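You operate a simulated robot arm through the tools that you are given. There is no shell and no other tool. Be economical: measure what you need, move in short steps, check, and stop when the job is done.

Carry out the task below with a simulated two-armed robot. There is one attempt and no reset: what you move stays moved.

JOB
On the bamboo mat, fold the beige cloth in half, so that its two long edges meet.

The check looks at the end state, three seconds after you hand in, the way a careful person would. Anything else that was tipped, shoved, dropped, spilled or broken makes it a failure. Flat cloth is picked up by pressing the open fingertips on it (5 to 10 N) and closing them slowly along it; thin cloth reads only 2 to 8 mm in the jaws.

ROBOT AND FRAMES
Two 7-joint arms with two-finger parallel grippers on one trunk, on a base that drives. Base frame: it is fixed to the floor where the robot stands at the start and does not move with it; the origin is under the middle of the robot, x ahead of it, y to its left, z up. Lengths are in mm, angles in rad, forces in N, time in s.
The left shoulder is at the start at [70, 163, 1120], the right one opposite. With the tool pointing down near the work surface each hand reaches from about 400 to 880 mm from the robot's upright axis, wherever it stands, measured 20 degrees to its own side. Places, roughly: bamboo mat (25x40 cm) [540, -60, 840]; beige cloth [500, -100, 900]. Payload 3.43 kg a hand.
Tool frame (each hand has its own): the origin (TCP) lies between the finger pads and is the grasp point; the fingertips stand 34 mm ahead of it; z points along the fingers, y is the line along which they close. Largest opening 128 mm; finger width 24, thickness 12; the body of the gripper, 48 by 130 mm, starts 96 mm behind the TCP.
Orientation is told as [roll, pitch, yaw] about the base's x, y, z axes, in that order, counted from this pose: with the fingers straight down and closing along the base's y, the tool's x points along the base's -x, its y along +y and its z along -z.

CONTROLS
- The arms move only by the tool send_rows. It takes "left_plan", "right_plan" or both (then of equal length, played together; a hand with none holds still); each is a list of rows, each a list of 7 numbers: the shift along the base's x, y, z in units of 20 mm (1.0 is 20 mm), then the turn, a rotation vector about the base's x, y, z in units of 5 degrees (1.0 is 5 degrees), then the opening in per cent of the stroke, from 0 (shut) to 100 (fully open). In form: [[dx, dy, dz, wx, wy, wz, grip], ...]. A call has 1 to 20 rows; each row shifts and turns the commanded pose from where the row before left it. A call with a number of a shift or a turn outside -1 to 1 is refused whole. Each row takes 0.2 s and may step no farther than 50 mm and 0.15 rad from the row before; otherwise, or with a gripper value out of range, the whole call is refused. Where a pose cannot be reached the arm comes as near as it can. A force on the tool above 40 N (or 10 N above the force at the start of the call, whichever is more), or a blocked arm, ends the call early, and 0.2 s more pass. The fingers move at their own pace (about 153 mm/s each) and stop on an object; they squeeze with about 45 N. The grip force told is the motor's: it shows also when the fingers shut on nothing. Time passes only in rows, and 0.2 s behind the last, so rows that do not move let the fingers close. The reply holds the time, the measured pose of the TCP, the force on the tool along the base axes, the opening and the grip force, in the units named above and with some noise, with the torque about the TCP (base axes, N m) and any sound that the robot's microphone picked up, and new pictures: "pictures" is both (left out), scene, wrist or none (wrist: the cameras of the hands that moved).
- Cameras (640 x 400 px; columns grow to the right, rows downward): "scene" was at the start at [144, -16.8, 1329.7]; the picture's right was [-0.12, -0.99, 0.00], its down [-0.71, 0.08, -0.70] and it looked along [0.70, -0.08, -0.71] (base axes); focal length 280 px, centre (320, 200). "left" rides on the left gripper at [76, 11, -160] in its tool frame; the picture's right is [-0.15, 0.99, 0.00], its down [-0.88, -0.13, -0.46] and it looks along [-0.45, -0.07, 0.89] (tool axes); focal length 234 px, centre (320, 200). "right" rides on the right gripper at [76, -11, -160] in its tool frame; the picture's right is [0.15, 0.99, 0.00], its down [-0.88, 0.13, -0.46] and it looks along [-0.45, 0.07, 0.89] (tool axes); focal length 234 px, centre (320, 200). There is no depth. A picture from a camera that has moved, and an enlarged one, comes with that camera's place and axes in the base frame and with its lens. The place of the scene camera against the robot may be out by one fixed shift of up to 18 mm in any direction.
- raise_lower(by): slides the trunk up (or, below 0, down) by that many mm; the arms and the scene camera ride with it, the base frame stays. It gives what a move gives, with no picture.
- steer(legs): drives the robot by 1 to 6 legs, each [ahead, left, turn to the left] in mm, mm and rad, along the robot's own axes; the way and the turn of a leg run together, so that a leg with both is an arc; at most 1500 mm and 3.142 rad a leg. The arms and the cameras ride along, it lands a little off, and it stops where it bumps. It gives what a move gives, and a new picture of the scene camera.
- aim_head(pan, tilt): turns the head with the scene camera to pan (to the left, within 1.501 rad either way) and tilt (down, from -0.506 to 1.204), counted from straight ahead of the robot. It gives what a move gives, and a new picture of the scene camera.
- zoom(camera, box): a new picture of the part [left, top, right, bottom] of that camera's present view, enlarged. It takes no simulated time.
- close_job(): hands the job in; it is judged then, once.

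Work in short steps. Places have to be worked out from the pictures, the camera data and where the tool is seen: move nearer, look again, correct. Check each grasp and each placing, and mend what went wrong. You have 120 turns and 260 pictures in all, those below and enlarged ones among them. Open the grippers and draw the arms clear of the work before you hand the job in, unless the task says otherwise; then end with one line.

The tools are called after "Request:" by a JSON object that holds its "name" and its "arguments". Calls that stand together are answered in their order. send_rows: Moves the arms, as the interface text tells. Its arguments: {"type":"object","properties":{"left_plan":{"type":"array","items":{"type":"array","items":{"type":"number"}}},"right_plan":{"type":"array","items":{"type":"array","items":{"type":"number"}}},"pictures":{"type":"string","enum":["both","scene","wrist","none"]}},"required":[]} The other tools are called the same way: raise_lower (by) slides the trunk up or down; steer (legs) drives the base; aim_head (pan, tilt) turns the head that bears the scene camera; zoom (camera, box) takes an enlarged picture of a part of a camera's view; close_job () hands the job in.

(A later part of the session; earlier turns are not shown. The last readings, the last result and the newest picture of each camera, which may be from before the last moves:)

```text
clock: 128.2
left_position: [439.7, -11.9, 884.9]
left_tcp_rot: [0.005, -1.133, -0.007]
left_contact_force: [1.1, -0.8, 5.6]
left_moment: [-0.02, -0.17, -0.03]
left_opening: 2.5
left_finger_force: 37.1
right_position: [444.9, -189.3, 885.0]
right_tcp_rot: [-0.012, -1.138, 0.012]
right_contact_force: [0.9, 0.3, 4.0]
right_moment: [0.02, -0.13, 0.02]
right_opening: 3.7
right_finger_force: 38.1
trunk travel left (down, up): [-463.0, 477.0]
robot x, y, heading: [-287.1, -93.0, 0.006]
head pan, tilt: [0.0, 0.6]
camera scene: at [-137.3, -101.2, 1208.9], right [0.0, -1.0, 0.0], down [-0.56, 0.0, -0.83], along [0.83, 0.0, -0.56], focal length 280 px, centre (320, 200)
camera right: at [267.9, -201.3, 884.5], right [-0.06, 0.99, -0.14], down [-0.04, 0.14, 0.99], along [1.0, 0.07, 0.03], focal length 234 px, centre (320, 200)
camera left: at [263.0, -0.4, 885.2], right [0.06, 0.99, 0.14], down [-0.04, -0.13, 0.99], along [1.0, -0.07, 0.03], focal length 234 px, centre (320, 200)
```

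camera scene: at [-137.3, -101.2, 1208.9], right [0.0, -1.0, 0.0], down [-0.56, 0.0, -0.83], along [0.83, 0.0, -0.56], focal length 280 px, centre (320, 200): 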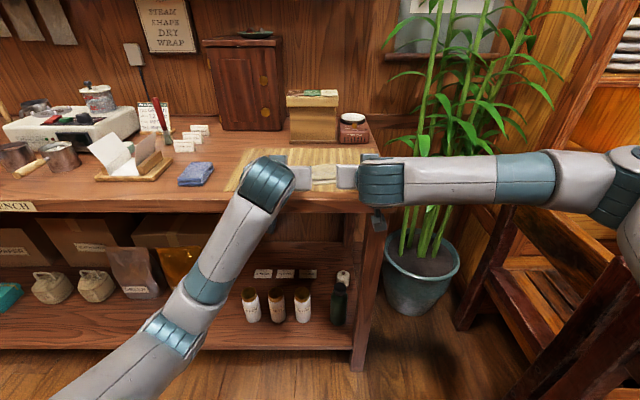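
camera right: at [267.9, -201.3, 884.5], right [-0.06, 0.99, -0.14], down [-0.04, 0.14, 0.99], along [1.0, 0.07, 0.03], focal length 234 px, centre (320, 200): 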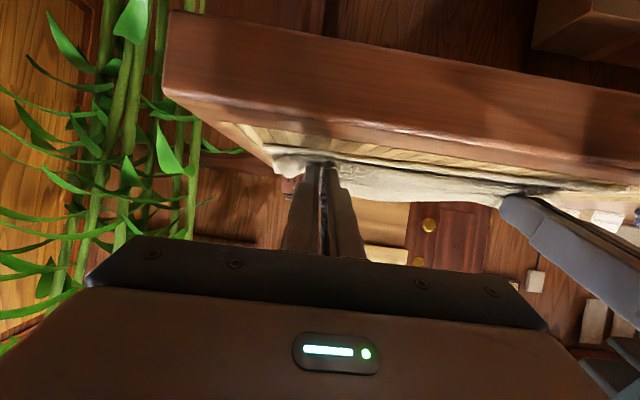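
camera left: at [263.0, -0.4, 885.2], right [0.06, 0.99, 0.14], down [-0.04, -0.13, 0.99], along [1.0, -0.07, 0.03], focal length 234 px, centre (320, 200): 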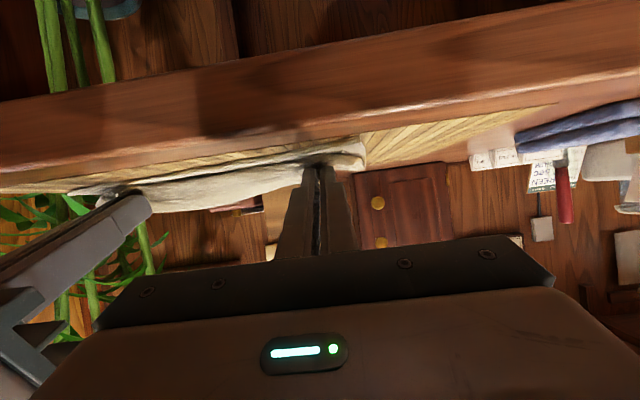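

The fingers rest on the mat over the target. I'll open gradually to let the strip unbend toward me, and not withdraw yet.

Request:
{"name": "send_rows", "arguments": {"left_plan": [[0, 0, 0, 0, 0, 0, 4], [0, 0, 0, 0, 0, 0, 8], [0, 0, 0, 0, 0, 0, 12], [0, 0, 0, 0, 0, 0, 16], [0, 0, 0, 0, 0, 0, 20], [0, 0, 0, 0, 0, 0, 20]], "right_plan": [[0, 0, 0, 0, 0, 0, 4], [0, 0, 0, 0, 0, 0, 8], [0, 0, 0, 0, 0, 0, 12], [0, 0, 0, 0, 0, 0, 16], [0, 0, 0, 0, 0, 0, 20], [0, 0, 0, 0, 0, 0, 20]], "pictures": "wrist"}}

```text
clock: 129.7
left_position: [439.2, -11.7, 884.9]
left_tcp_rot: [0.007, -1.137, -0.007]
left_contact_force: [0.6, 0.3, 1.7]
left_moment: [0.0, -0.07, -0.04]
left_opening: 24.4
left_finger_force: 0.1
right_position: [445.5, -189.2, 885.7]
right_tcp_rot: [-0.013, -1.136, 0.013]
right_contact_force: [-0.5, 0.8, 0.6]
right_moment: [0.02, -0.02, -0.01]
right_opening: 25.0
right_finger_force: 0.0
trunk travel left (down, up): [-463.0, 477.0]
robot x, y, heading: [-291.0, -93.6, 0.007]
head pan, tilt: [0.0, 0.6]
camera right: at [268.1, -201.1, 884.2], right [-0.06, 0.99, -0.14], down [-0.04, 0.14, 0.99], along [1.0, 0.07, 0.03], focal length 234 px, centre (320, 200)
camera left: at [263.2, -0.2, 884.8], right [0.06, 0.99, 0.14], down [-0.04, -0.13, 0.99], along [1.0, -0.07, 0.03], focal length 234 px, centre (320, 200)
```

right: 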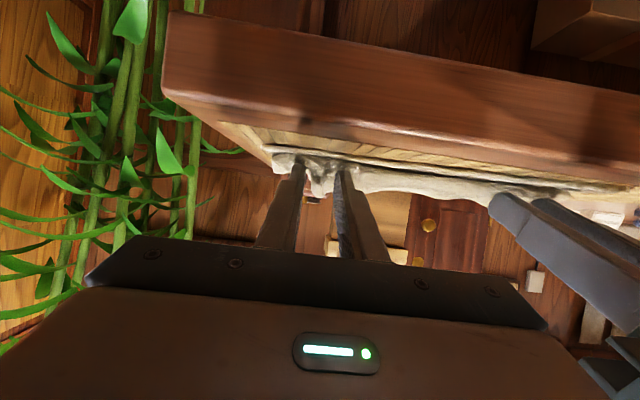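
left: 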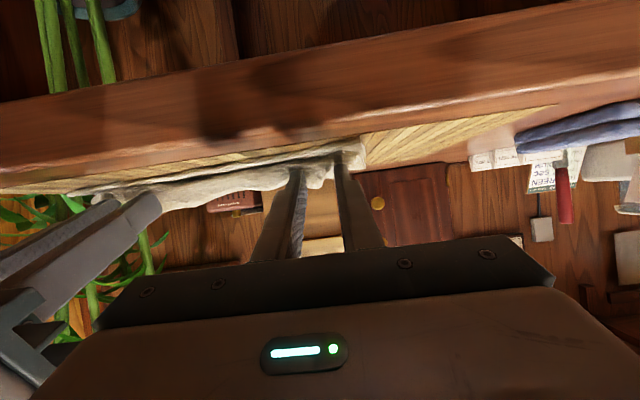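

Now I'll draw the fingers back: raise 5 mm with the trunk, then drive back.

Request:
{"name": "raise_lower", "arguments": {"by": 5}}

Request:
{"name": "steer", "arguments": {"legs": [[-140, 0, 0]]}}

Request:
{"name": "zoom", "arguments": {"camera": "scene", "box": [200, 110, 400, 235]}}

```text
clock: 130.2
left_position: [438.5, -11.6, 889.5]
left_tcp_rot: [0.009, -1.132, -0.007]
left_contact_force: [-0.4, -1.0, -0.7]
left_moment: [-0.02, -0.04, 0.0]
left_opening: 25.7
left_finger_force: 0.0
right_position: [444.9, -189.7, 889.9]
right_tcp_rot: [-0.012, -1.135, 0.012]
right_contact_force: [-0.3, -0.5, -0.7]
right_moment: [-0.01, 0.02, 0.0]
right_opening: 25.9
right_finger_force: 0.1
trunk travel left (down, up): [-468.0, 472.0]
robot x, y, heading: [-287.1, -97.2, 0.004]
head pan, tilt: [0.0, 0.6]
```

```text
clock: 131.5
left_position: [297.3, -11.5, 889.7]
left_tcp_rot: [0.006, -1.134, -0.006]
left_contact_force: [-0.6, -0.1, 0.3]
left_moment: [0.01, 0.04, 0.01]
left_opening: 25.4
left_finger_force: 0.1
right_position: [304.7, -189.1, 890.5]
right_tcp_rot: [-0.012, -1.137, 0.013]
right_contact_force: [-0.3, -0.4, 0.5]
right_moment: [-0.05, 0.01, 0.01]
right_opening: 25.6
right_finger_force: 0.0
trunk travel left (down, up): [-468.0, 472.0]
robot x, y, heading: [-430.2, -89.2, 0.006]
head pan, tilt: [0.0, 0.6]
camera scene: at [-277.8, -101.4, 1214.0], right [0.0, -1.0, 0.0], down [-0.56, 0.0, -0.83], along [0.83, 0.0, -0.56], focal length 280 px, centre (320, 200)
```

scene: 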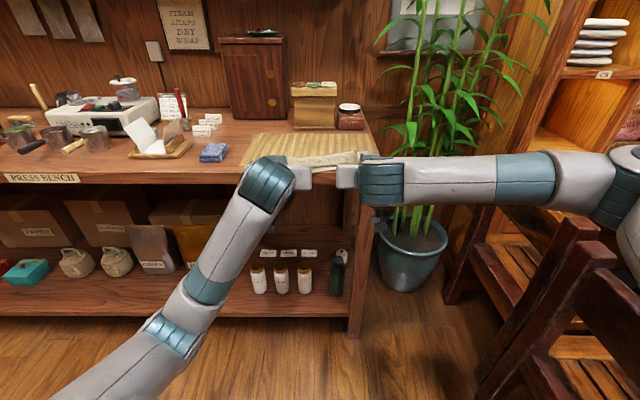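

```text
3.20 times, centred on (300, 172) of scene
camera zoom: at [-277.8, -101.4, 1214.0], right [0.0, -1.0, 0.0], down [-0.56, 0.0, -0.83], along [0.83, 0.0, -0.56], focal length 896 px, centre (384, 288)
```

zoom: 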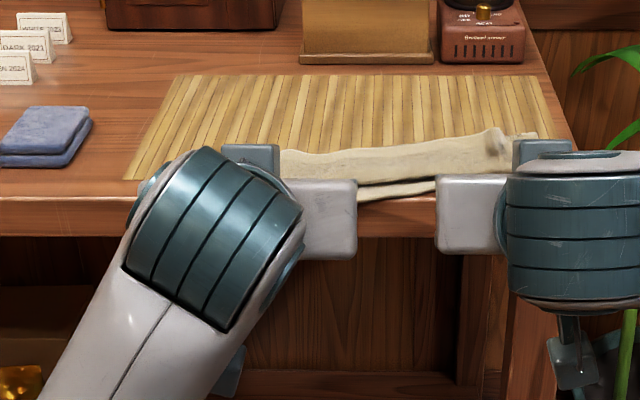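

The cloth appears folded. I'll raise the trunk and turn the fingers down to get a clear look from above.

Request:
{"name": "raise_lower", "arguments": {"by": 200}}

Request:
{"name": "send_rows", "arguments": {"left_plan": [[0.2, 0.1, 0, 0, 1, 0, 20], [0.2, 0.1, 0, 0, 1, 0, 20], [0.2, 0.1, 0, 0, 1, 0, 20], [0.2, 0.1, 0, 0, 1, 0, 20], [0.2, 0.1, 0, 0, 1, 0, 20], [0.2, 0.1, 0, 0, 1, 0, 20], [0.2, 0.1, 0, 0, 1, 0, 20], [0.2, 0.2, 0, 0, 1, 0, 20], [0.2, 0.2, 0, 0, 1, 0, 20], [0.2, 0.2, 0, 0, 1, 0, 20], [0.2, 0.2, 0, 0, 1, 0, 20], [0.2, 0.2, 0, 0, 1, 0, 20], [0.2, 0.2, 0, 0, 1, 0, 20], [0, 0, 0, 0, 0, 0, 20]], "right_plan": [[0.2, 0, 0, 0, 1, 0, 20], [0.2, 0, 0, 0, 1, 0, 20], [0.2, 0, 0, 0, 1, 0, 20], [0.2, 0, 0, 0, 1, 0, 20], [0.2, 0, 0, 0, 1, 0, 20], [0.2, 0, 0, 0, 1, 0, 20], [0.2, 0, 0, 0, 1, 0, 20], [0.2, 0, 0, 0, 1, 0, 20], [0.2, 0, 0, 0, 1, 0, 20], [0.2, 0, 0, 0, 1, 0, 20], [0.2, 0, 0, 0, 1, 0, 20], [0.2, 0, 0, 0, 1, 0, 20], [0.2, 0, 0, 0, 1, 0, 20], [0, 0, 0, 0, 0, 0, 20]], "pictures": "both"}}

```text
clock: 133.7
left_position: [299.0, -10.0, 1089.0]
left_tcp_rot: [0.008, -1.133, -0.006]
left_contact_force: [0.1, -0.5, 0.0]
left_moment: [0.02, 0.02, 0.01]
left_opening: 25.6
left_finger_force: 0.1
right_position: [305.3, -188.8, 1090.2]
right_tcp_rot: [-0.012, -1.135, 0.012]
right_contact_force: [-0.7, -0.5, -0.3]
right_moment: [0.0, 0.02, -0.01]
right_opening: 25.8
right_finger_force: 0.0
trunk travel left (down, up): [-668.0, 272.0]
robot x, y, heading: [-424.1, -91.6, 0.007]
head pan, tilt: [0.0, 0.6]
```

```text
clock: 136.7
left_position: [351.5, 27.9, 1090.5]
left_tcp_rot: [0.001, 0.003, -0.001]
left_contact_force: [-0.4, 0.0, -0.3]
left_moment: [0.0, -0.01, -0.01]
left_opening: 25.5
left_finger_force: 0.0
right_position: [357.1, -188.2, 1090.4]
right_tcp_rot: [0.001, 0.0, 0.008]
right_contact_force: [0.2, -0.6, 0.2]
right_moment: [0.03, 0.01, -0.03]
right_opening: 25.6
right_finger_force: 0.1
trunk travel left (down, up): [-668.0, 272.0]
robot x, y, heading: [-427.1, -94.6, 0.006]
head pan, tilt: [0.0, 0.6]
camera scene: at [-276.6, -101.8, 1413.8], right [0.0, -1.0, 0.0], down [-0.56, 0.0, -0.83], along [0.83, 0.0, -0.56], focal length 280 px, centre (320, 200)
camera right: at [282.0, -201.2, 1250.1], right [-0.15, 0.99, 0.0], down [0.88, 0.14, 0.46], along [0.45, 0.07, -0.89], focal length 234 px, centre (320, 200)
camera left: at [277.0, 37.9, 1251.4], right [0.15, 0.99, 0.0], down [0.88, -0.13, 0.45], along [0.45, -0.07, -0.89], focal length 234 px, centre (320, 200)
```

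scene: 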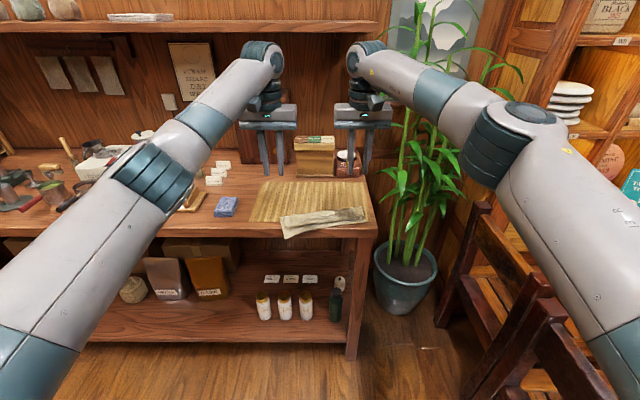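
right: 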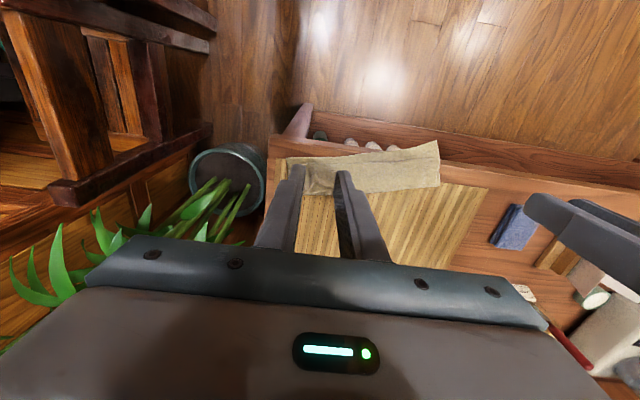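
left: 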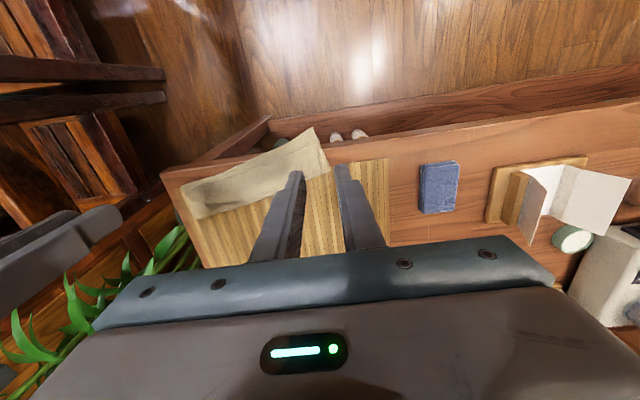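

The cloth is folded but was dragged toward me, and its left end sits at the table's front edge. I'll zoom in.

Request:
{"name": "zoom", "arguments": {"camera": "scene", "box": [240, 160, 400, 260]}}

Request:
{"name": "zoom", "arguments": {"camera": "right", "box": [260, 100, 460, 225]}}

Request:
{"name": "zoom", "arguments": {"camera": "left", "box": [160, 100, 360, 225]}}

```text
4.00 times, centred on (320, 210) of scene
camera zoom: at [-276.6, -101.8, 1413.8], right [0.0, -1.0, 0.0], down [-0.56, 0.0, -0.83], along [0.83, 0.0, -0.56], focal length 1120 px, centre (320, 160)
```

zoom: 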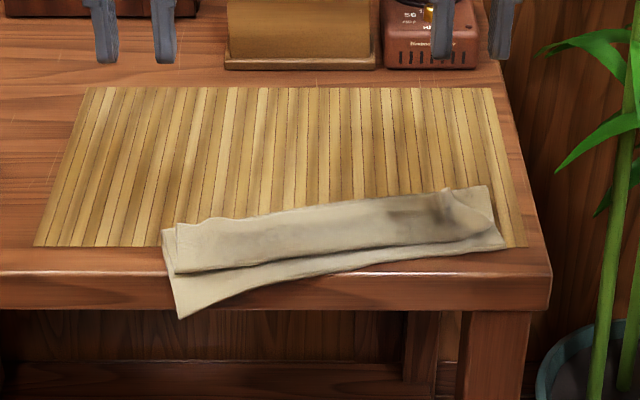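

```text
3.20 times, centred on (360, 162) of right
camera zoom: at [282.0, -201.2, 1250.1], right [-0.15, 0.99, 0.0], down [0.88, 0.14, 0.46], along [0.45, 0.07, -0.89], focal length 749 px, centre (192, 320)
```

zoom: 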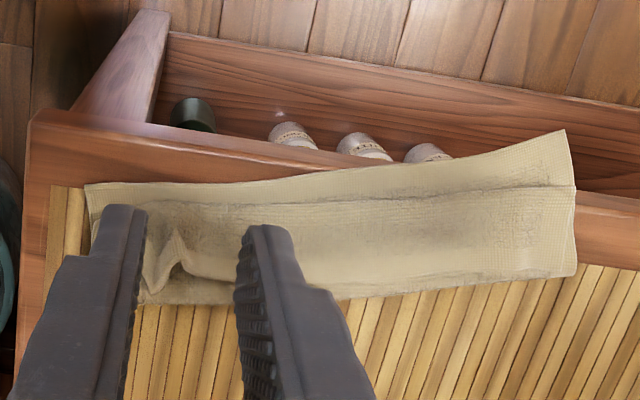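

```text
3.20 times, centred on (260, 162) of left
camera zoom: at [277.0, 37.9, 1251.4], right [0.15, 0.99, 0.0], down [0.88, -0.13, 0.45], along [0.45, -0.07, -0.89], focal length 749 px, centre (512, 320)
```

zoom: 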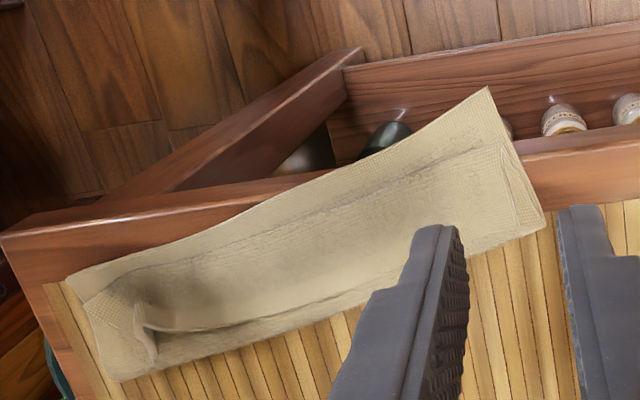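

The fold took, but withdrawing dragged the lower layer about 60 mm toward me and left the top edge 15–30 mm short. The cure is to regrip the top edge with vertical fingers, which already suits the folded state. Then I'll pull the cloth back onto the mat and lay that edge back on the near edge. First I'll reposition.

Request:
{"name": "steer", "arguments": {"legs": [[270, 0, 0]]}}

Request:
{"name": "raise_lower", "arguments": {"by": -60}}

Request:
{"name": "send_rows", "arguments": {"left_plan": [[-1, 0, 0, 0, 0, 0.75, 25], [-1, 0, 0, 0, 0, 0.75, 25], [-1, -0.2, 0, 0, 0, 0.76, 25], [-1, -0.2, 0, 0, 0, 0, 25], [-1, -0.3, 0, 0, 0, 0, 25], [-1, -0.3, 0, 0, 0, 0, 25], [-1, -0.3, 0, 0, 0, 0, 25], [-1, -0.3, 0, 0, 0, 0, 25], [-1, -0.3, -0.5, 0, 0, 0, 25], [-1, 0, -0.5, 0, 0, 0, 25], [-0.7, 0, -0.5, 0, 0, 0, 25], [0, 0, -0.5, 0, 0, 0, 25], [0, 0, 0, 0, 0, 0, 25]], "right_plan": [[-1, 0, 0, 0, 0, 0.75, 25], [-1, 0, 0, 0, 0, 0.75, 25], [-1, 0, 0, 0, 0, 0.76, 25], [-1, 0, 0, 0, 0, 0, 25], [-1, 0, 0, 0, 0, 0, 25], [-1, 0, 0, 0, 0, 0, 25], [-1, 0, 0, 0, 0, 0, 25], [-1, 0, 0, 0, 0, 0, 25], [-1, 0, -0.5, 0, 0, 0, 25], [0, 0, -0.5, 0, 0, 0, 25], [0, 0, -0.5, 0, 0, 0, 25], [0, 0, -0.5, 0, 0, 0, 25], [0, 0, 0, 0, 0, 0, 25]], "pictures": "both"}}

```text
clock: 138.6
left_position: [623.3, 32.9, 1090.7]
left_tcp_rot: [0.002, -0.001, 0.0]
left_contact_force: [0.2, -0.4, -0.4]
left_moment: [-0.02, -0.02, 0.01]
left_opening: 25.6
left_finger_force: 0.0
right_position: [631.8, -186.0, 1091.1]
right_tcp_rot: [0.002, -0.003, 0.01]
right_contact_force: [-0.2, 0.3, -0.8]
right_moment: [-0.03, -0.02, -0.01]
right_opening: 25.7
right_finger_force: 0.0
trunk travel left (down, up): [-668.0, 272.0]
robot x, y, heading: [-155.7, -93.4, 0.008]
head pan, tilt: [0.0, 0.6]
camera scene: at [-3.1, -99.0, 1413.9], right [0.01, -1.0, 0.0], down [-0.56, 0.0, -0.83], along [0.83, 0.01, -0.56], focal length 280 px, centre (320, 200)
```

scene: 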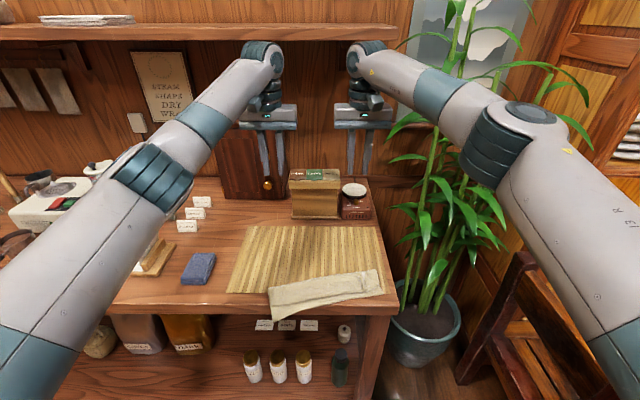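

```text
clock: 139.6
left_position: [624.7, 32.8, 1030.2]
left_tcp_rot: [0.003, -0.001, 0.002]
left_contact_force: [-0.3, 0.5, 0.6]
left_moment: [0.01, -0.03, 0.02]
left_opening: 25.5
left_finger_force: 0.0
right_position: [631.5, -184.7, 1029.8]
right_tcp_rot: [-0.001, -0.002, 0.01]
right_contact_force: [-0.1, 0.0, 0.3]
right_moment: [-0.01, 0.03, 0.01]
right_opening: 25.6
right_finger_force: 0.2
trunk travel left (down, up): [-608.0, 332.0]
robot x, y, heading: [-157.3, -90.3, 0.012]
head pan, tilt: [0.0, 0.6]
```

```text
clock: 142.4
left_position: [409.8, -7.3, 990.0]
left_tcp_rot: [0.001, 0.002, 0.2]
left_contact_force: [0.1, 0.3, 0.5]
left_moment: [-0.02, -0.01, 0.0]
left_opening: 31.9
left_finger_force: 0.1
right_position: [450.2, -184.8, 991.1]
right_tcp_rot: [-0.001, -0.003, 0.208]
right_contact_force: [0.1, -1.1, -0.1]
right_moment: [0.03, -0.01, 0.01]
right_opening: 32.2
right_finger_force: 0.1
trunk travel left (down, up): [-608.0, 332.0]
robot x, y, heading: [-153.3, -92.0, 0.009]
head pan, tilt: [0.0, 0.6]
camera scene: at [-3.0, -99.0, 1353.9], right [0.01, -1.0, 0.0], down [-0.56, 0.0, -0.83], along [0.83, 0.01, -0.56], focal length 280 px, centre (320, 200)
camera right: at [378.5, -211.3, 1150.6], right [-0.35, 0.94, 0.0], down [0.83, 0.31, 0.46], along [0.43, 0.16, -0.89], focal length 234 px, centre (320, 200)
camera left: at [336.0, -12.0, 1150.7], right [-0.05, 1.0, 0.0], down [0.89, 0.05, 0.46], along [0.45, 0.03, -0.89], focal length 234 px, centre (320, 200)
```

scene: 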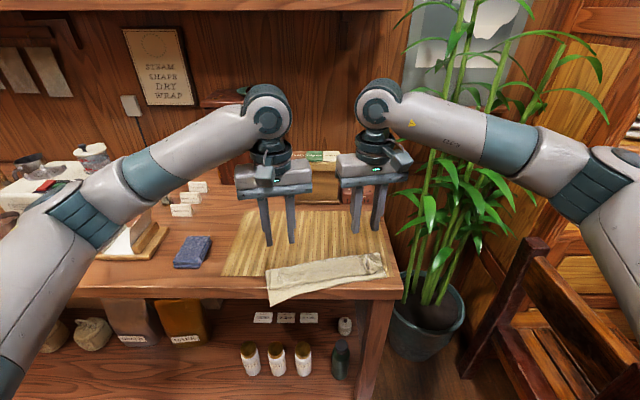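
right: 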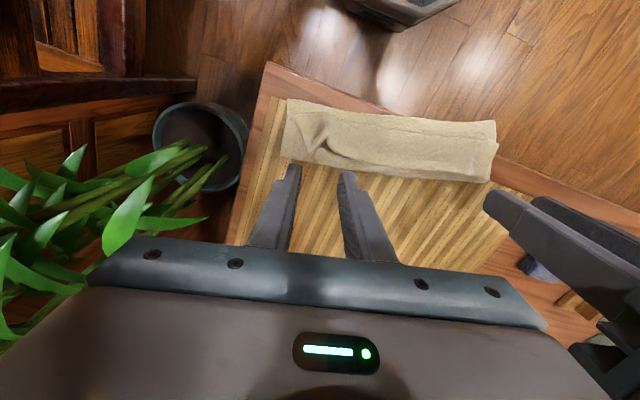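
left: 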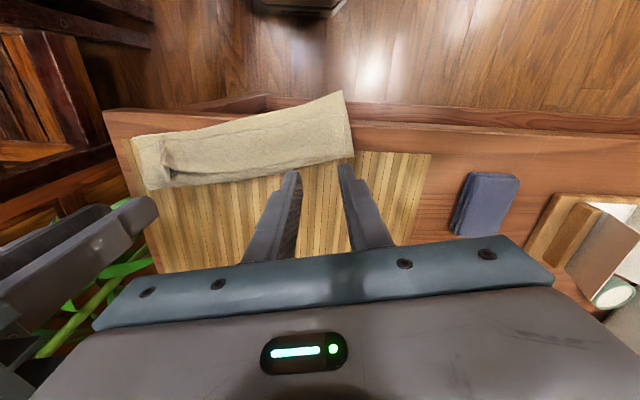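

Let me zoom both wrist views for the exact position of the top edge.

Request:
{"name": "zoom", "arguments": {"camera": "right", "box": [270, 70, 510, 220]}}

Request:
{"name": "zoom", "arguments": {"camera": "left", "box": [120, 70, 360, 220]}}

```text
2.67 times, centred on (390, 145) of right
camera zoom: at [378.5, -211.3, 1150.6], right [-0.35, 0.94, 0.0], down [0.83, 0.31, 0.46], along [0.43, 0.16, -0.89], focal length 624 px, centre (133, 347)
```

zoom: 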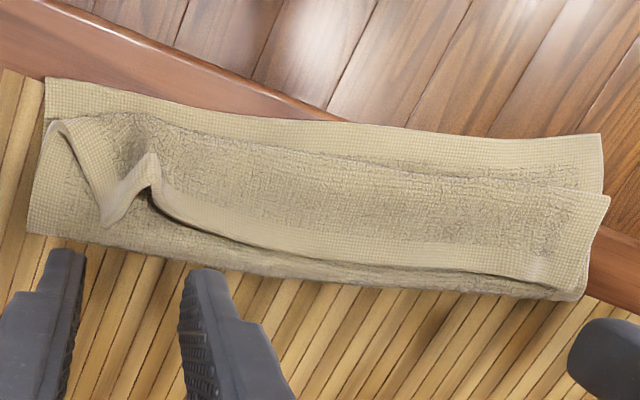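

```text
2.67 times, centred on (240, 145) of left
camera zoom: at [336.0, -12.0, 1150.7], right [-0.05, 1.0, 0.0], down [0.89, 0.05, 0.46], along [0.45, 0.03, -0.89], focal length 624 px, centre (533, 347)
```

zoom: 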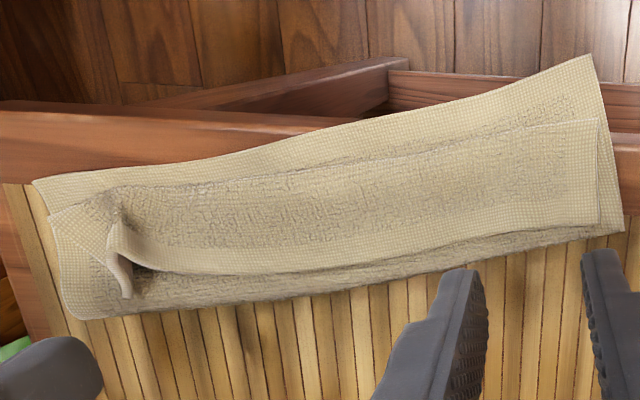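

Now it is clear what happened: it's a Z-fold, and the free edge flopped back so a ~45 mm flap lies on top facing away from me. I'll grip that flap edge, pull it away to flatten the cloth onto the mat, then refold. This time I'll release past vertical so it falls over by itself.

Request:
{"name": "send_rows", "arguments": {"left_plan": [[0, -0.2, -0.7, 0, 0, 0, 25], [0, -0.2, -0.8, 0, 0, 0, 25], [-0.1, 0, -0.8, 0, 0, 0, 25], [0, 0, -0.8, 0, 0, 0, 25], [0, 0, -0.8, 0, 0, 0, 25], [0, 0, -0.3, 0, 0, 0, 25], [0, 0, 0, 0, 0, 0, 25]], "right_plan": [[-0.3, 0.4, -0.7, 0, 0, 0, 25], [-0.3, 0.4, -0.8, 0, 0, 0, 25], [0, 0.05, -0.8, 0, 0, 0, 25], [0, 0, -0.8, 0, 0, 0, 25], [0, 0, -0.8, 0, 0, 0, 25], [0, 0, -0.3, 0, 0, 0, 25], [0, 0, 0, 0, 0, 0, 25]], "pictures": "wrist"}}

```text
clock: 144.0
left_position: [408.4, -14.2, 905.7]
left_tcp_rot: [0.001, 0.0, 0.199]
left_contact_force: [-0.1, 0.2, 0.8]
left_moment: [-0.01, -0.01, -0.01]
left_opening: 32.1
left_finger_force: 0.0
right_position: [441.1, -168.2, 905.7]
right_tcp_rot: [0.003, -0.003, 0.206]
right_contact_force: [0.7, -0.3, -0.3]
right_moment: [-0.03, -0.02, 0.02]
right_opening: 32.0
right_finger_force: 0.1
trunk travel left (down, up): [-608.0, 332.0]
robot x, y, heading: [-153.6, -90.6, 0.009]
head pan, tilt: [0.0, 0.6]
camera right: at [368.5, -194.7, 1065.9], right [-0.35, 0.94, 0.0], down [0.83, 0.31, 0.46], along [0.43, 0.16, -0.89], focal length 234 px, centre (320, 200)
camera left: at [333.6, -18.7, 1066.6], right [-0.05, 1.0, 0.0], down [0.89, 0.05, 0.46], along [0.45, 0.03, -0.89], focal length 234 px, centre (320, 200)
```

right: 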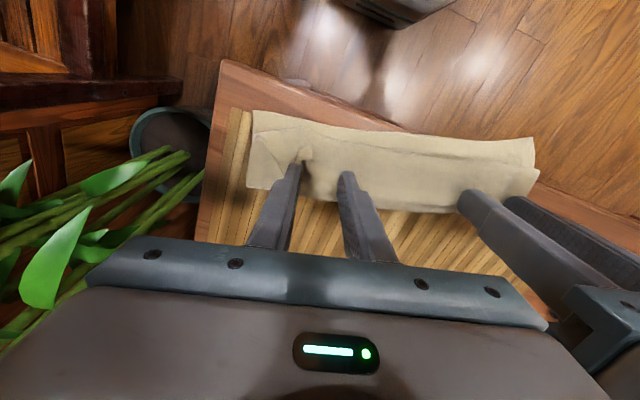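
left: 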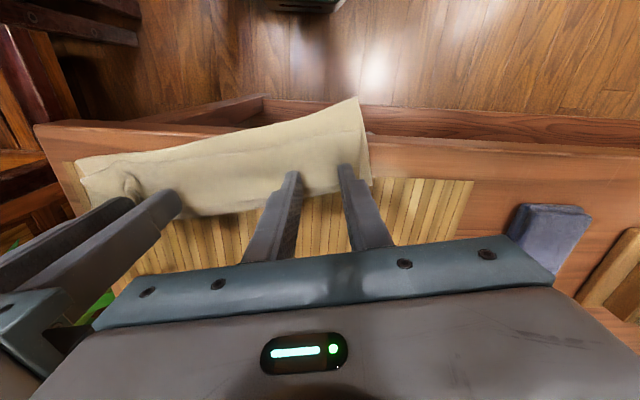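

Let me zoom to see where the fingertips are relative to the flap edge.

Request:
{"name": "zoom", "arguments": {"camera": "right", "box": [240, 100, 400, 200]}}

Request:
{"name": "zoom", "arguments": {"camera": "left", "box": [240, 120, 400, 220]}}

```text
4.00 times, centred on (320, 150) of right
camera zoom: at [368.5, -194.7, 1065.9], right [-0.35, 0.94, 0.0], down [0.83, 0.31, 0.46], along [0.43, 0.16, -0.89], focal length 937 px, centre (320, 400)
```

zoom: 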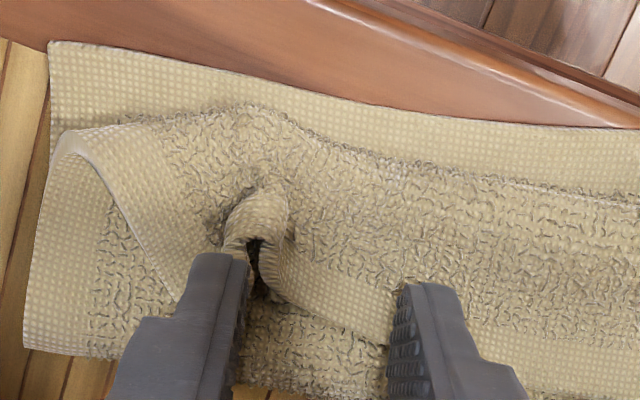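

```text
4.00 times, centred on (320, 170) of left
camera zoom: at [333.6, -18.7, 1066.6], right [-0.05, 1.0, 0.0], down [0.89, 0.05, 0.46], along [0.45, 0.03, -0.89], focal length 937 px, centre (320, 320)
```

zoom: 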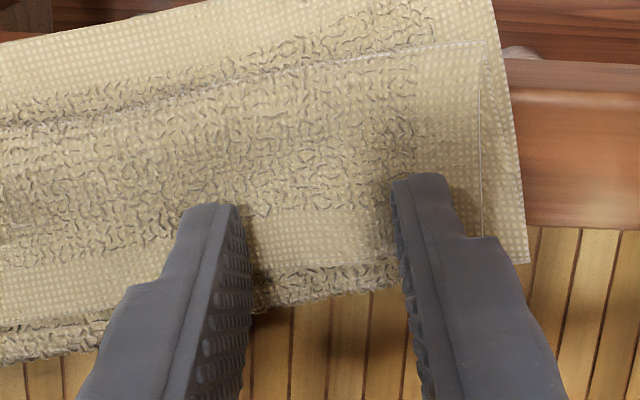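

The left is well placed (14 mm inset). The right needs about 11 mm more inset, centred on its old ridge. I'll adjust and descend.

Request:
{"name": "send_rows", "arguments": {"left_plan": [[0, 0, 0, 0, 0, 0, 25], [0, 0, 0, 0, 0, 0, 25], [0, 0, -0.15, 0, 0, 0, 25], [0, 0, -0.1, 0, 0, 0, 25], [0, 0, 0, 0, 0, 0, 25]], "right_plan": [[-0.2, -0.3, 0.15, 0, 0, 0, 25], [-0.2, -0.3, 0, 0, 0, 0, 25], [0, 0, -0.2, 0, 0, 0, 25], [0, 0, -0.2, 0, 0, 0, 25], [0, 0, 0, 0, 0, 0, 25]], "pictures": "none"}}

Request:
{"name": "zoom", "arguments": {"camera": "right", "box": [240, 100, 400, 200]}}

```text
clock: 145.2
left_position: [409.0, -13.8, 901.8]
left_tcp_rot: [0.002, 0.0, 0.201]
left_contact_force: [0.1, -0.1, 0.5]
left_moment: [-0.01, 0.0, -0.01]
left_opening: 32.2
left_finger_force: 0.1
right_position: [432.0, -179.1, 900.6]
right_tcp_rot: [0.002, -0.004, 0.207]
right_contact_force: [-0.3, 0.2, 0.9]
right_moment: [-0.06, -0.02, 0.01]
right_opening: 32.1
right_finger_force: 0.0
trunk travel left (down, up): [-608.0, 332.0]
robot x, y, heading: [-150.6, -89.8, 0.012]
head pan, tilt: [0.0, 0.6]
```

```text
4.00 times, centred on (320, 150) of right
camera zoom: at [359.6, -205.7, 1061.5], right [-0.35, 0.94, 0.0], down [0.83, 0.31, 0.46], along [0.43, 0.16, -0.89], focal length 937 px, centre (320, 400)
```

zoom: 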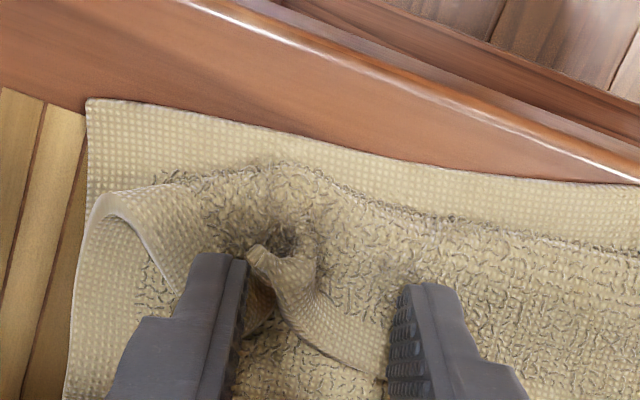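

The ridge and border are between the right fingers now. I'll press in small steps.

Request:
{"name": "send_rows", "arguments": {"left_plan": [[0, 0, -0.1, 0, 0, 0, 25], [0, 0, -0.1, 0, 0, 0, 25], [0, 0, -0.05, 0, 0, 0, 25], [0, 0, 0, 0, 0, 0, 25]], "right_plan": [[0, 0, -0.1, 0, 0, 0, 25], [0, 0, -0.1, 0, 0, 0, 25], [0, 0, -0.05, 0, 0, 0, 25], [0, 0, 0, 0, 0, 0, 25]], "pictures": "none"}}

Request:
{"name": "send_rows", "arguments": {"left_plan": [[0, 0, -0.05, 0, 0, 0, 25], [0, 0, 0, 0, 0, 0, 25]], "right_plan": [[0, 0, -0.05, 0, 0, 0, 25], [0, 0, 0, 0, 0, 0, 25]], "pictures": "none"}}

```text
clock: 146.2
left_position: [408.0, -13.7, 897.2]
left_tcp_rot: [0.002, 0.0, 0.199]
left_contact_force: [0.8, 0.1, 1.6]
left_moment: [0.03, 0.0, 0.0]
left_opening: 32.1
left_finger_force: 0.0
right_position: [433.2, -179.4, 897.3]
right_tcp_rot: [0.004, -0.001, 0.209]
right_contact_force: [-0.5, 0.3, 3.1]
right_moment: [-0.06, -0.03, -0.05]
right_opening: 32.1
right_finger_force: 0.4
trunk travel left (down, up): [-608.0, 332.0]
robot x, y, heading: [-154.3, -90.0, 0.014]
head pan, tilt: [0.0, 0.6]
```

```text
clock: 146.8
left_position: [409.1, -15.1, 896.3]
left_tcp_rot: [-0.001, 0.0, 0.199]
left_contact_force: [1.1, 0.2, 1.8]
left_moment: [0.01, -0.06, 0.01]
left_opening: 32.1
left_finger_force: 0.1
right_position: [432.0, -180.0, 895.7]
right_tcp_rot: [0.0, -0.001, 0.208]
right_contact_force: [0.1, 0.6, 6.4]
right_moment: [-0.07, -0.02, -0.01]
right_opening: 32.4
right_finger_force: 0.8
trunk travel left (down, up): [-608.0, 332.0]
robot x, y, heading: [-154.7, -95.9, 0.006]
head pan, tilt: [0.0, 0.6]
```

The right is at 6 N and the left needs about 2 mm more. I'll press the left and then close both slowly, drifting inward slightly.

Request:
{"name": "send_rows", "arguments": {"left_plan": [[0, 0, -0.05, 0, 0, 0, 25], [0, 0, -0.05, 0, 0, 0, 23], [0, -0.03, 0, 0, 0, 0, 21], [0, -0.03, 0, 0, 0, 0, 19], [0, -0.03, 0, 0, 0, 0, 17], [0, -0.03, 0, 0, 0, 0, 15], [0, -0.03, 0, 0, 0, 0, 13], [0, -0.03, 0, 0, 0, 0, 11], [0, -0.03, 0, 0, 0, 0, 9], [0, 0, 0, 0, 0, 0, 7], [0, 0, 0, 0, 0, 0, 5], [0, 0, 0, 0, 0, 0, 3], [0, 0, 0, 0, 0, 0, 1], [0, 0, 0, 0, 0, 0, 0], [0, 0, 0, 0, 0, 0, 0]], "right_plan": [[0, 0, 0, 0, 0, 0, 25], [0, 0, 0, 0, 0, 0, 23], [0, 0.03, 0, 0, 0, 0, 21], [0, 0.03, 0, 0, 0, 0, 19], [0, 0.03, 0, 0, 0, 0, 17], [0, 0.03, 0, 0, 0, 0, 15], [0, 0.03, 0, 0, 0, 0, 13], [0, 0.03, 0, 0, 0, 0, 11], [0, 0, 0, 0, 0, 0, 9], [0, 0, 0, 0, 0, 0, 7], [0, 0, 0, 0, 0, 0, 5], [0, 0, 0, 0, 0, 0, 3], [0, 0, 0, 0, 0, 0, 1], [0, 0, 0, 0, 0, 0, 0], [0, 0, 0, 0, 0, 0, 0]], "pictures": "wrist"}}

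```text
clock: 150.0
left_position: [407.8, -16.8, 894.3]
left_tcp_rot: [0.004, 0.0, 0.199]
left_contact_force: [1.0, -3.6, 7.2]
left_moment: [-0.13, 0.0, 0.0]
left_opening: 4.9
left_finger_force: 38.7
right_position: [432.0, -175.9, 895.8]
right_tcp_rot: [0.002, -0.002, 0.208]
right_contact_force: [-1.0, 4.4, 2.5]
right_moment: [0.1, -0.01, -0.02]
right_opening: 6.0
right_finger_force: 39.5
trunk travel left (down, up): [-608.0, 332.0]
robot x, y, heading: [-157.3, -91.8, 0.006]
head pan, tilt: [0.0, 0.6]
camera right: at [359.4, -202.3, 1055.9], right [-0.35, 0.94, 0.0], down [0.83, 0.31, 0.46], along [0.43, 0.16, -0.89], focal length 234 px, centre (320, 200)
camera left: at [332.5, -21.9, 1055.1], right [-0.05, 1.0, 0.0], down [0.89, 0.05, 0.46], along [0.46, 0.02, -0.89], focal length 234 px, centre (320, 200)
```

right: 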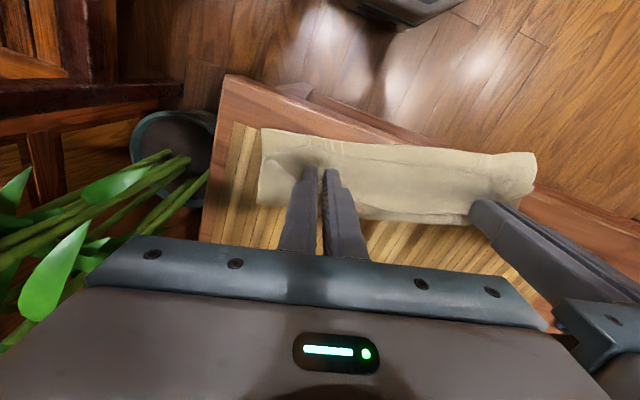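
left: 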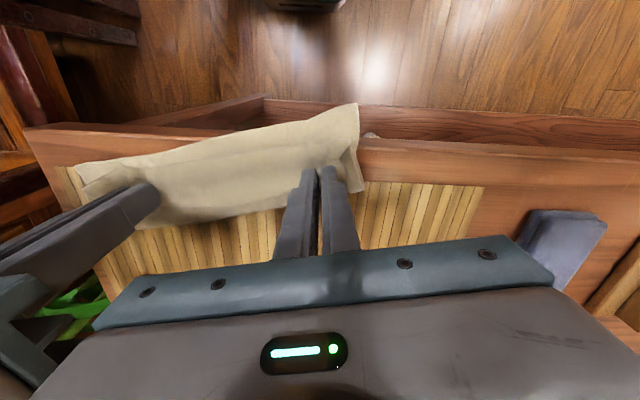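

Gripped, but 5–6 mm may mean extra plies. I'll lift 40 mm and look.

Request:
{"name": "send_rows", "arguments": {"left_plan": [[0, 0, 0.4, 0, 0, 0, 0], [0, 0, 0.4, 0, 0, 0, 0], [0, 0, 0.4, 0, 0, 0, 0], [0.2, 0, 0.4, 0, 0, 0, 0], [0.3, 0, 0.4, 0, 0, 0, 0], [0, 0, 0, 0, 0, 0, 0]], "right_plan": [[0, 0, 0.4, 0, 0, 0, 0], [0, 0, 0.4, 0, 0, 0, 0], [0, 0, 0.4, 0, 0, 0, 0], [0.2, 0, 0.4, 0, 0, 0, 0], [0.3, 0, 0.4, 0, 0, 0, 0], [0, 0, 0, 0, 0, 0, 0]], "pictures": "both"}}

Request:
{"name": "zoom", "arguments": {"camera": "scene", "box": [210, 200, 410, 325]}}

```text
clock: 151.4
left_position: [418.9, -18.0, 934.0]
left_tcp_rot: [0.003, 0.0, 0.199]
left_contact_force: [1.1, -2.8, -0.6]
left_moment: [-0.14, -0.02, 0.01]
left_opening: 4.2
left_finger_force: 39.3
right_position: [441.7, -175.5, 935.6]
right_tcp_rot: [0.001, -0.002, 0.209]
right_contact_force: [-0.5, 3.8, -0.3]
right_moment: [0.07, -0.01, 0.01]
right_opening: 6.0
right_finger_force: 40.3
trunk travel left (down, up): [-608.0, 332.0]
robot x, y, heading: [-154.9, -90.9, 0.012]
head pan, tilt: [0.0, 0.6]
camera scene: at [-2.5, -99.1, 1353.8], right [0.01, -1.0, 0.0], down [-0.57, 0.0, -0.82], along [0.82, 0.01, -0.57], focal length 280 px, centre (320, 200)
camera right: at [369.4, -202.4, 1095.0], right [-0.35, 0.94, 0.0], down [0.83, 0.31, 0.46], along [0.43, 0.16, -0.89], focal length 234 px, centre (320, 200)
camera left: at [343.8, -22.6, 1093.4], right [-0.05, 1.0, 0.0], down [0.89, 0.05, 0.46], along [0.45, 0.03, -0.89], focal length 234 px, centre (320, 200)
```

scene: 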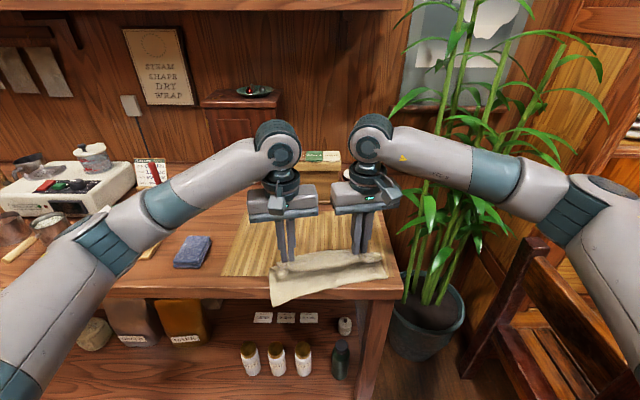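
right: 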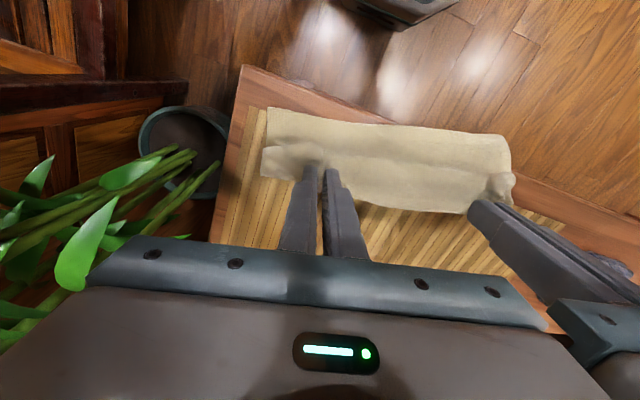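
left: 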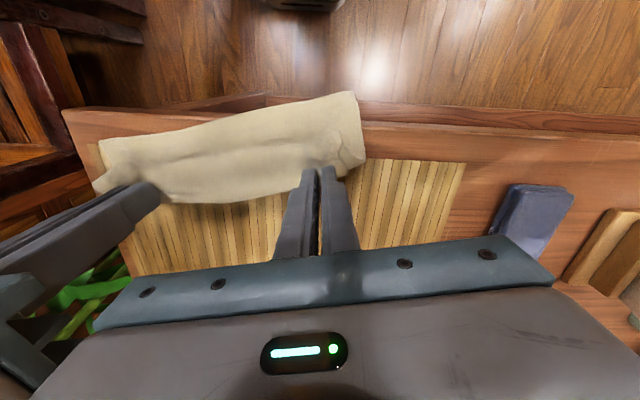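

```text
3.20 times, centred on (310, 262) of scene
camera zoom: at [-2.5, -99.1, 1353.8], right [0.01, -1.0, 0.0], down [-0.57, 0.0, -0.82], along [0.82, 0.01, -0.57], focal length 896 px, centre (352, 0)
```

zoom: 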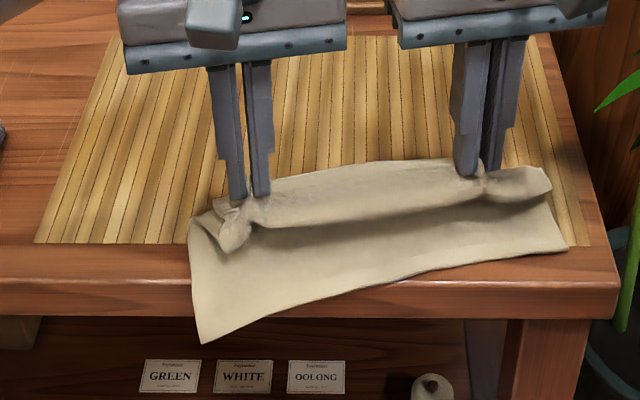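

It lifts freely. I'll pull both hands away from me with the yaw straightening, dragging the cloth back onto the mat, half the distance first.

Request:
{"name": "send_rows", "arguments": {"left_plan": [[0.9, 0, 0.1, 0, 0, -0.3, 0], [0.9, 0, 0.1, 0, 0, -0.3, 0], [0.9, 0, 0.1, 0, 0, -0.3, 0], [0.9, 0, 0, 0, 0, -0.3, 0], [0.9, 0, 0, 0, 0, -0.3, 0], [0.9, 0, 0, 0, 0, -0.2, 0], [0, 0, 0, 0, 0, 0, 0]], "right_plan": [[0.75, 0, 0.1, 0, 0, -0.3, 0], [0.75, 0, 0.1, 0, 0, -0.3, 0], [0.75, 0, 0.1, 0, 0, -0.3, 0], [0.75, 0, 0, 0, 0, -0.3, 0], [0.75, 0, 0, 0, 0, -0.3, 0], [0.75, 0, 0, 0, 0, -0.2, 0], [0, 0, 0, 0, 0, 0, 0]], "pictures": "both"}}

```text
clock: 153.0
left_position: [527.1, -17.1, 938.3]
left_tcp_rot: [0.001, 0.001, 0.051]
left_contact_force: [-0.5, -2.0, -0.3]
left_moment: [-0.02, 0.0, 0.11]
left_opening: 4.5
left_finger_force: 39.2
right_position: [532.1, -174.7, 941.6]
right_tcp_rot: [0.001, -0.003, 0.059]
right_contact_force: [-0.4, 1.0, 0.1]
right_moment: [0.04, 0.0, 0.11]
right_opening: 5.5
right_finger_force: 39.6
trunk travel left (down, up): [-608.0, 332.0]
robot x, y, heading: [-150.4, -96.2, 0.009]
head pan, tilt: [0.0, 0.6]
camera scene: at [-3.0, -98.9, 1353.9], right [0.01, -1.0, 0.0], down [-0.56, 0.0, -0.83], along [0.83, 0.01, -0.56], focal length 280 px, centre (320, 200)
camera right: at [457.3, -190.7, 1101.1], right [-0.2, 0.98, 0.0], down [0.87, 0.18, 0.46], along [0.45, 0.09, -0.89], focal length 234 px, centre (320, 200)
camera left: at [451.9, -11.3, 1099.2], right [0.1, 1.0, 0.0], down [0.89, -0.09, 0.46], along [0.45, -0.04, -0.89], focal length 234 px, centre (320, 200)
```

scene: 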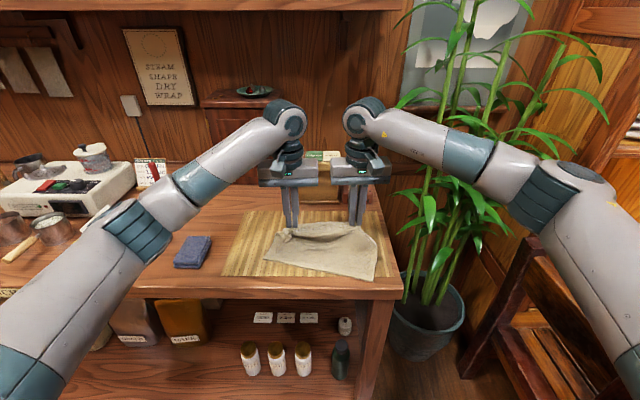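
right: 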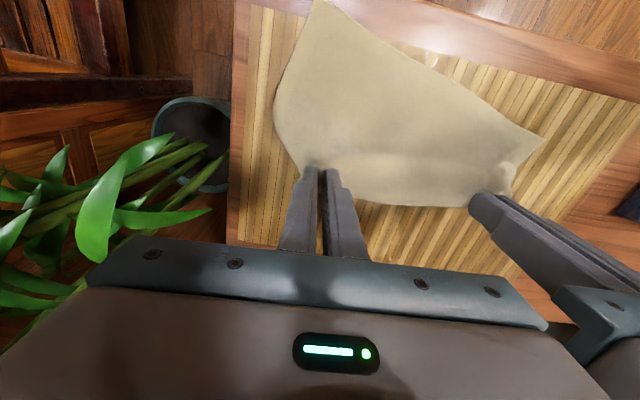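
left: 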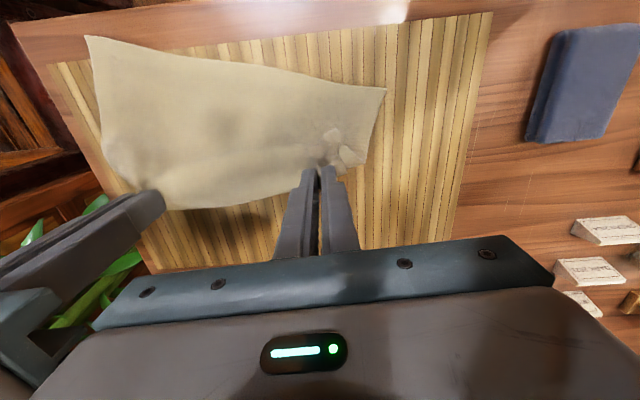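

The cloth is back on the mat. The right side unrolled fully, but the left seems to hold doubled layers. I'll zoom in.

Request:
{"name": "zoom", "arguments": {"camera": "left", "box": [80, 20, 400, 220]}}

Request:
{"name": "zoom", "arguments": {"camera": "left", "box": [280, 80, 400, 155]}}

```text
2.00 times, centred on (240, 120) of left
camera zoom: at [451.9, -11.3, 1099.2], right [0.1, 1.0, 0.0], down [0.89, -0.09, 0.46], along [0.45, -0.04, -0.89], focal length 468 px, centre (480, 360)
```

zoom: 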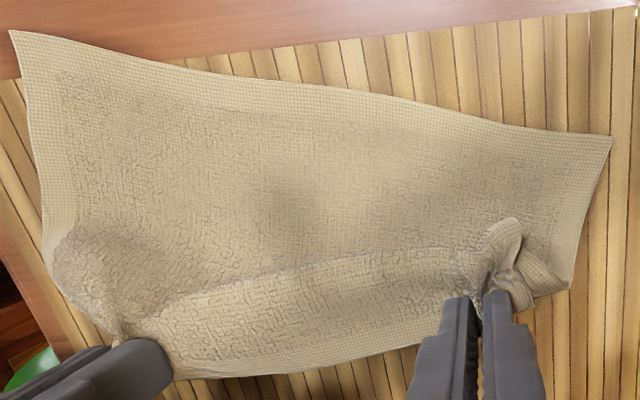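

```text
5.33 times, centred on (340, 118) of left
camera zoom: at [451.9, -11.3, 1099.2], right [0.1, 1.0, 0.0], down [0.89, -0.09, 0.46], along [0.45, -0.04, -0.89], focal length 1249 px, centre (213, 640)
```

zoom: 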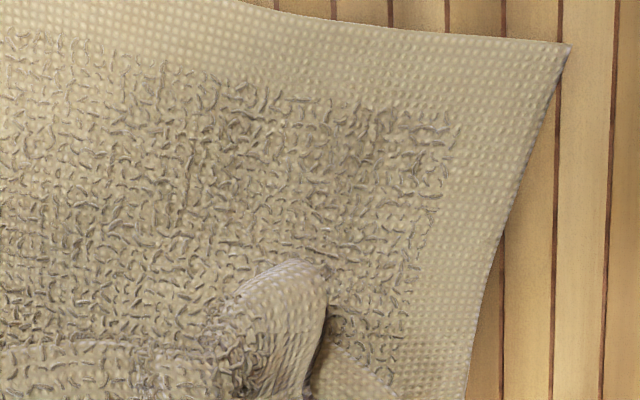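

The near edge is skewed: the right corner is at x≈397 and the left at ≈464. I'll lower both hands and swing the right one forward about 60 mm, with matching yaw, to square the cloth. Then I'll release.

Request:
{"name": "send_rows", "arguments": {"left_plan": [[0, 0, -0.2, 0, 0, 0.3, 0], [0, 0, -0.2, 0, 0, 0.3, 0], [0, 0, -0.2, 0, 0, 0.3, 0], [0, 0, -0.2, 0, 0, 0.3, 0], [0, 0, -0.2, 0, 0, 0.3, 0], [0, 0, -0.2, 0, 0, 0.3, 0], [0, 0, -0.2, 0, 0, 0.3, 0], [0, 0, -0.2, 0, 0, 0.3, 0], [0, 0, -0.3, 0, 0, 0, 0], [0, 0, -0.3, 0, 0, 0, 0], [0, 0, 0, 0, 0, 0, 0]], "right_plan": [[0.5, -0.05, -0.1, 0, 0, 0.3, 0], [0.5, -0.05, -0.1, 0, 0, 0.3, 0], [0.5, -0.05, -0.2, 0, 0, 0.3, 0], [0.5, 0, -0.2, 0, 0, 0.3, 0], [0.5, 0, -0.3, 0, 0, 0.3, 0], [0.4, 0, -0.3, 0, 0, 0.3, 0], [0.2, 0, -0.3, 0, 0, 0.3, 0], [0, 0, -0.3, 0, 0, 0.3, 0], [0, 0, -0.3, 0, 0, 0, 0], [0, 0, -0.3, 0, 0, 0, 0], [0, 0, 0, 0, 0, 0, 0]], "pictures": "both"}}

```text
clock: 155.4
left_position: [526.5, -18.7, 895.1]
left_tcp_rot: [-0.003, -0.001, 0.258]
left_contact_force: [12.0, -26.9, 5.2]
left_moment: [-0.97, -0.4, 0.17]
left_opening: 4.1
left_finger_force: 38.8
right_position: [593.4, -177.7, 894.0]
right_tcp_rot: [0.004, 0.0, 0.269]
right_contact_force: [-11.3, 25.7, 0.7]
right_moment: [0.91, 0.41, -0.06]
right_opening: 6.4
right_finger_force: 41.2
trunk travel left (down, up): [-608.0, 332.0]
robot x, y, heading: [-151.3, -97.2, 0.009]
head pan, tilt: [0.0, 0.6]
camera scene: at [-3.1, -99.2, 1353.9], right [0.01, -1.0, 0.0], down [-0.56, 0.0, -0.83], along [0.83, 0.01, -0.56], focal length 280 px, centre (320, 200)
camera right: at [522.7, -209.0, 1053.6], right [-0.4, 0.91, 0.0], down [0.81, 0.36, 0.46], along [0.42, 0.19, -0.89], focal length 234 px, centre (320, 200)
camera left: at [451.9, -27.8, 1056.4], right [-0.11, 0.99, 0.0], down [0.88, 0.1, 0.46], along [0.45, 0.05, -0.89], focal length 234 px, centre (320, 200)
```

scene: 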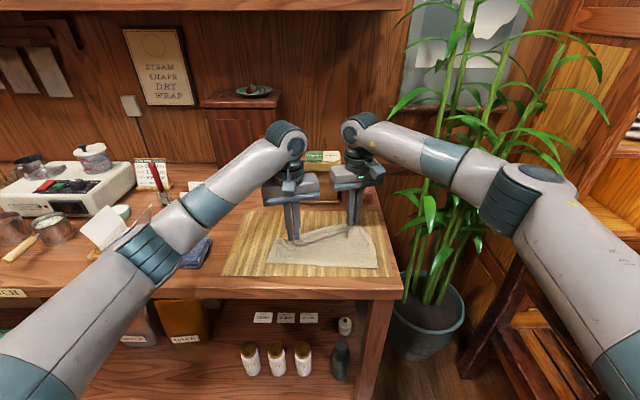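
right: 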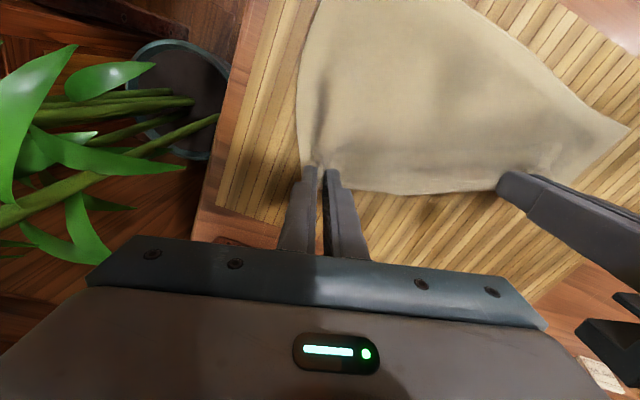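
left: 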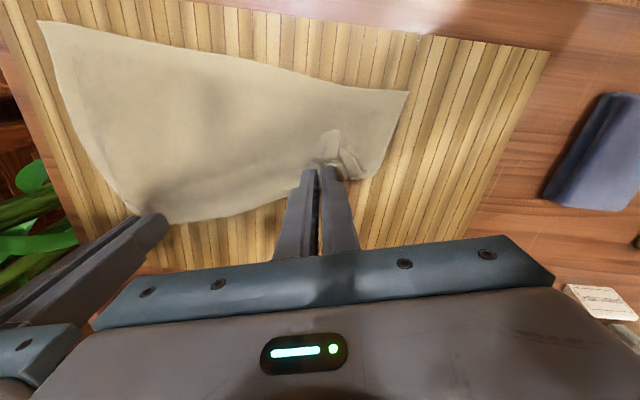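

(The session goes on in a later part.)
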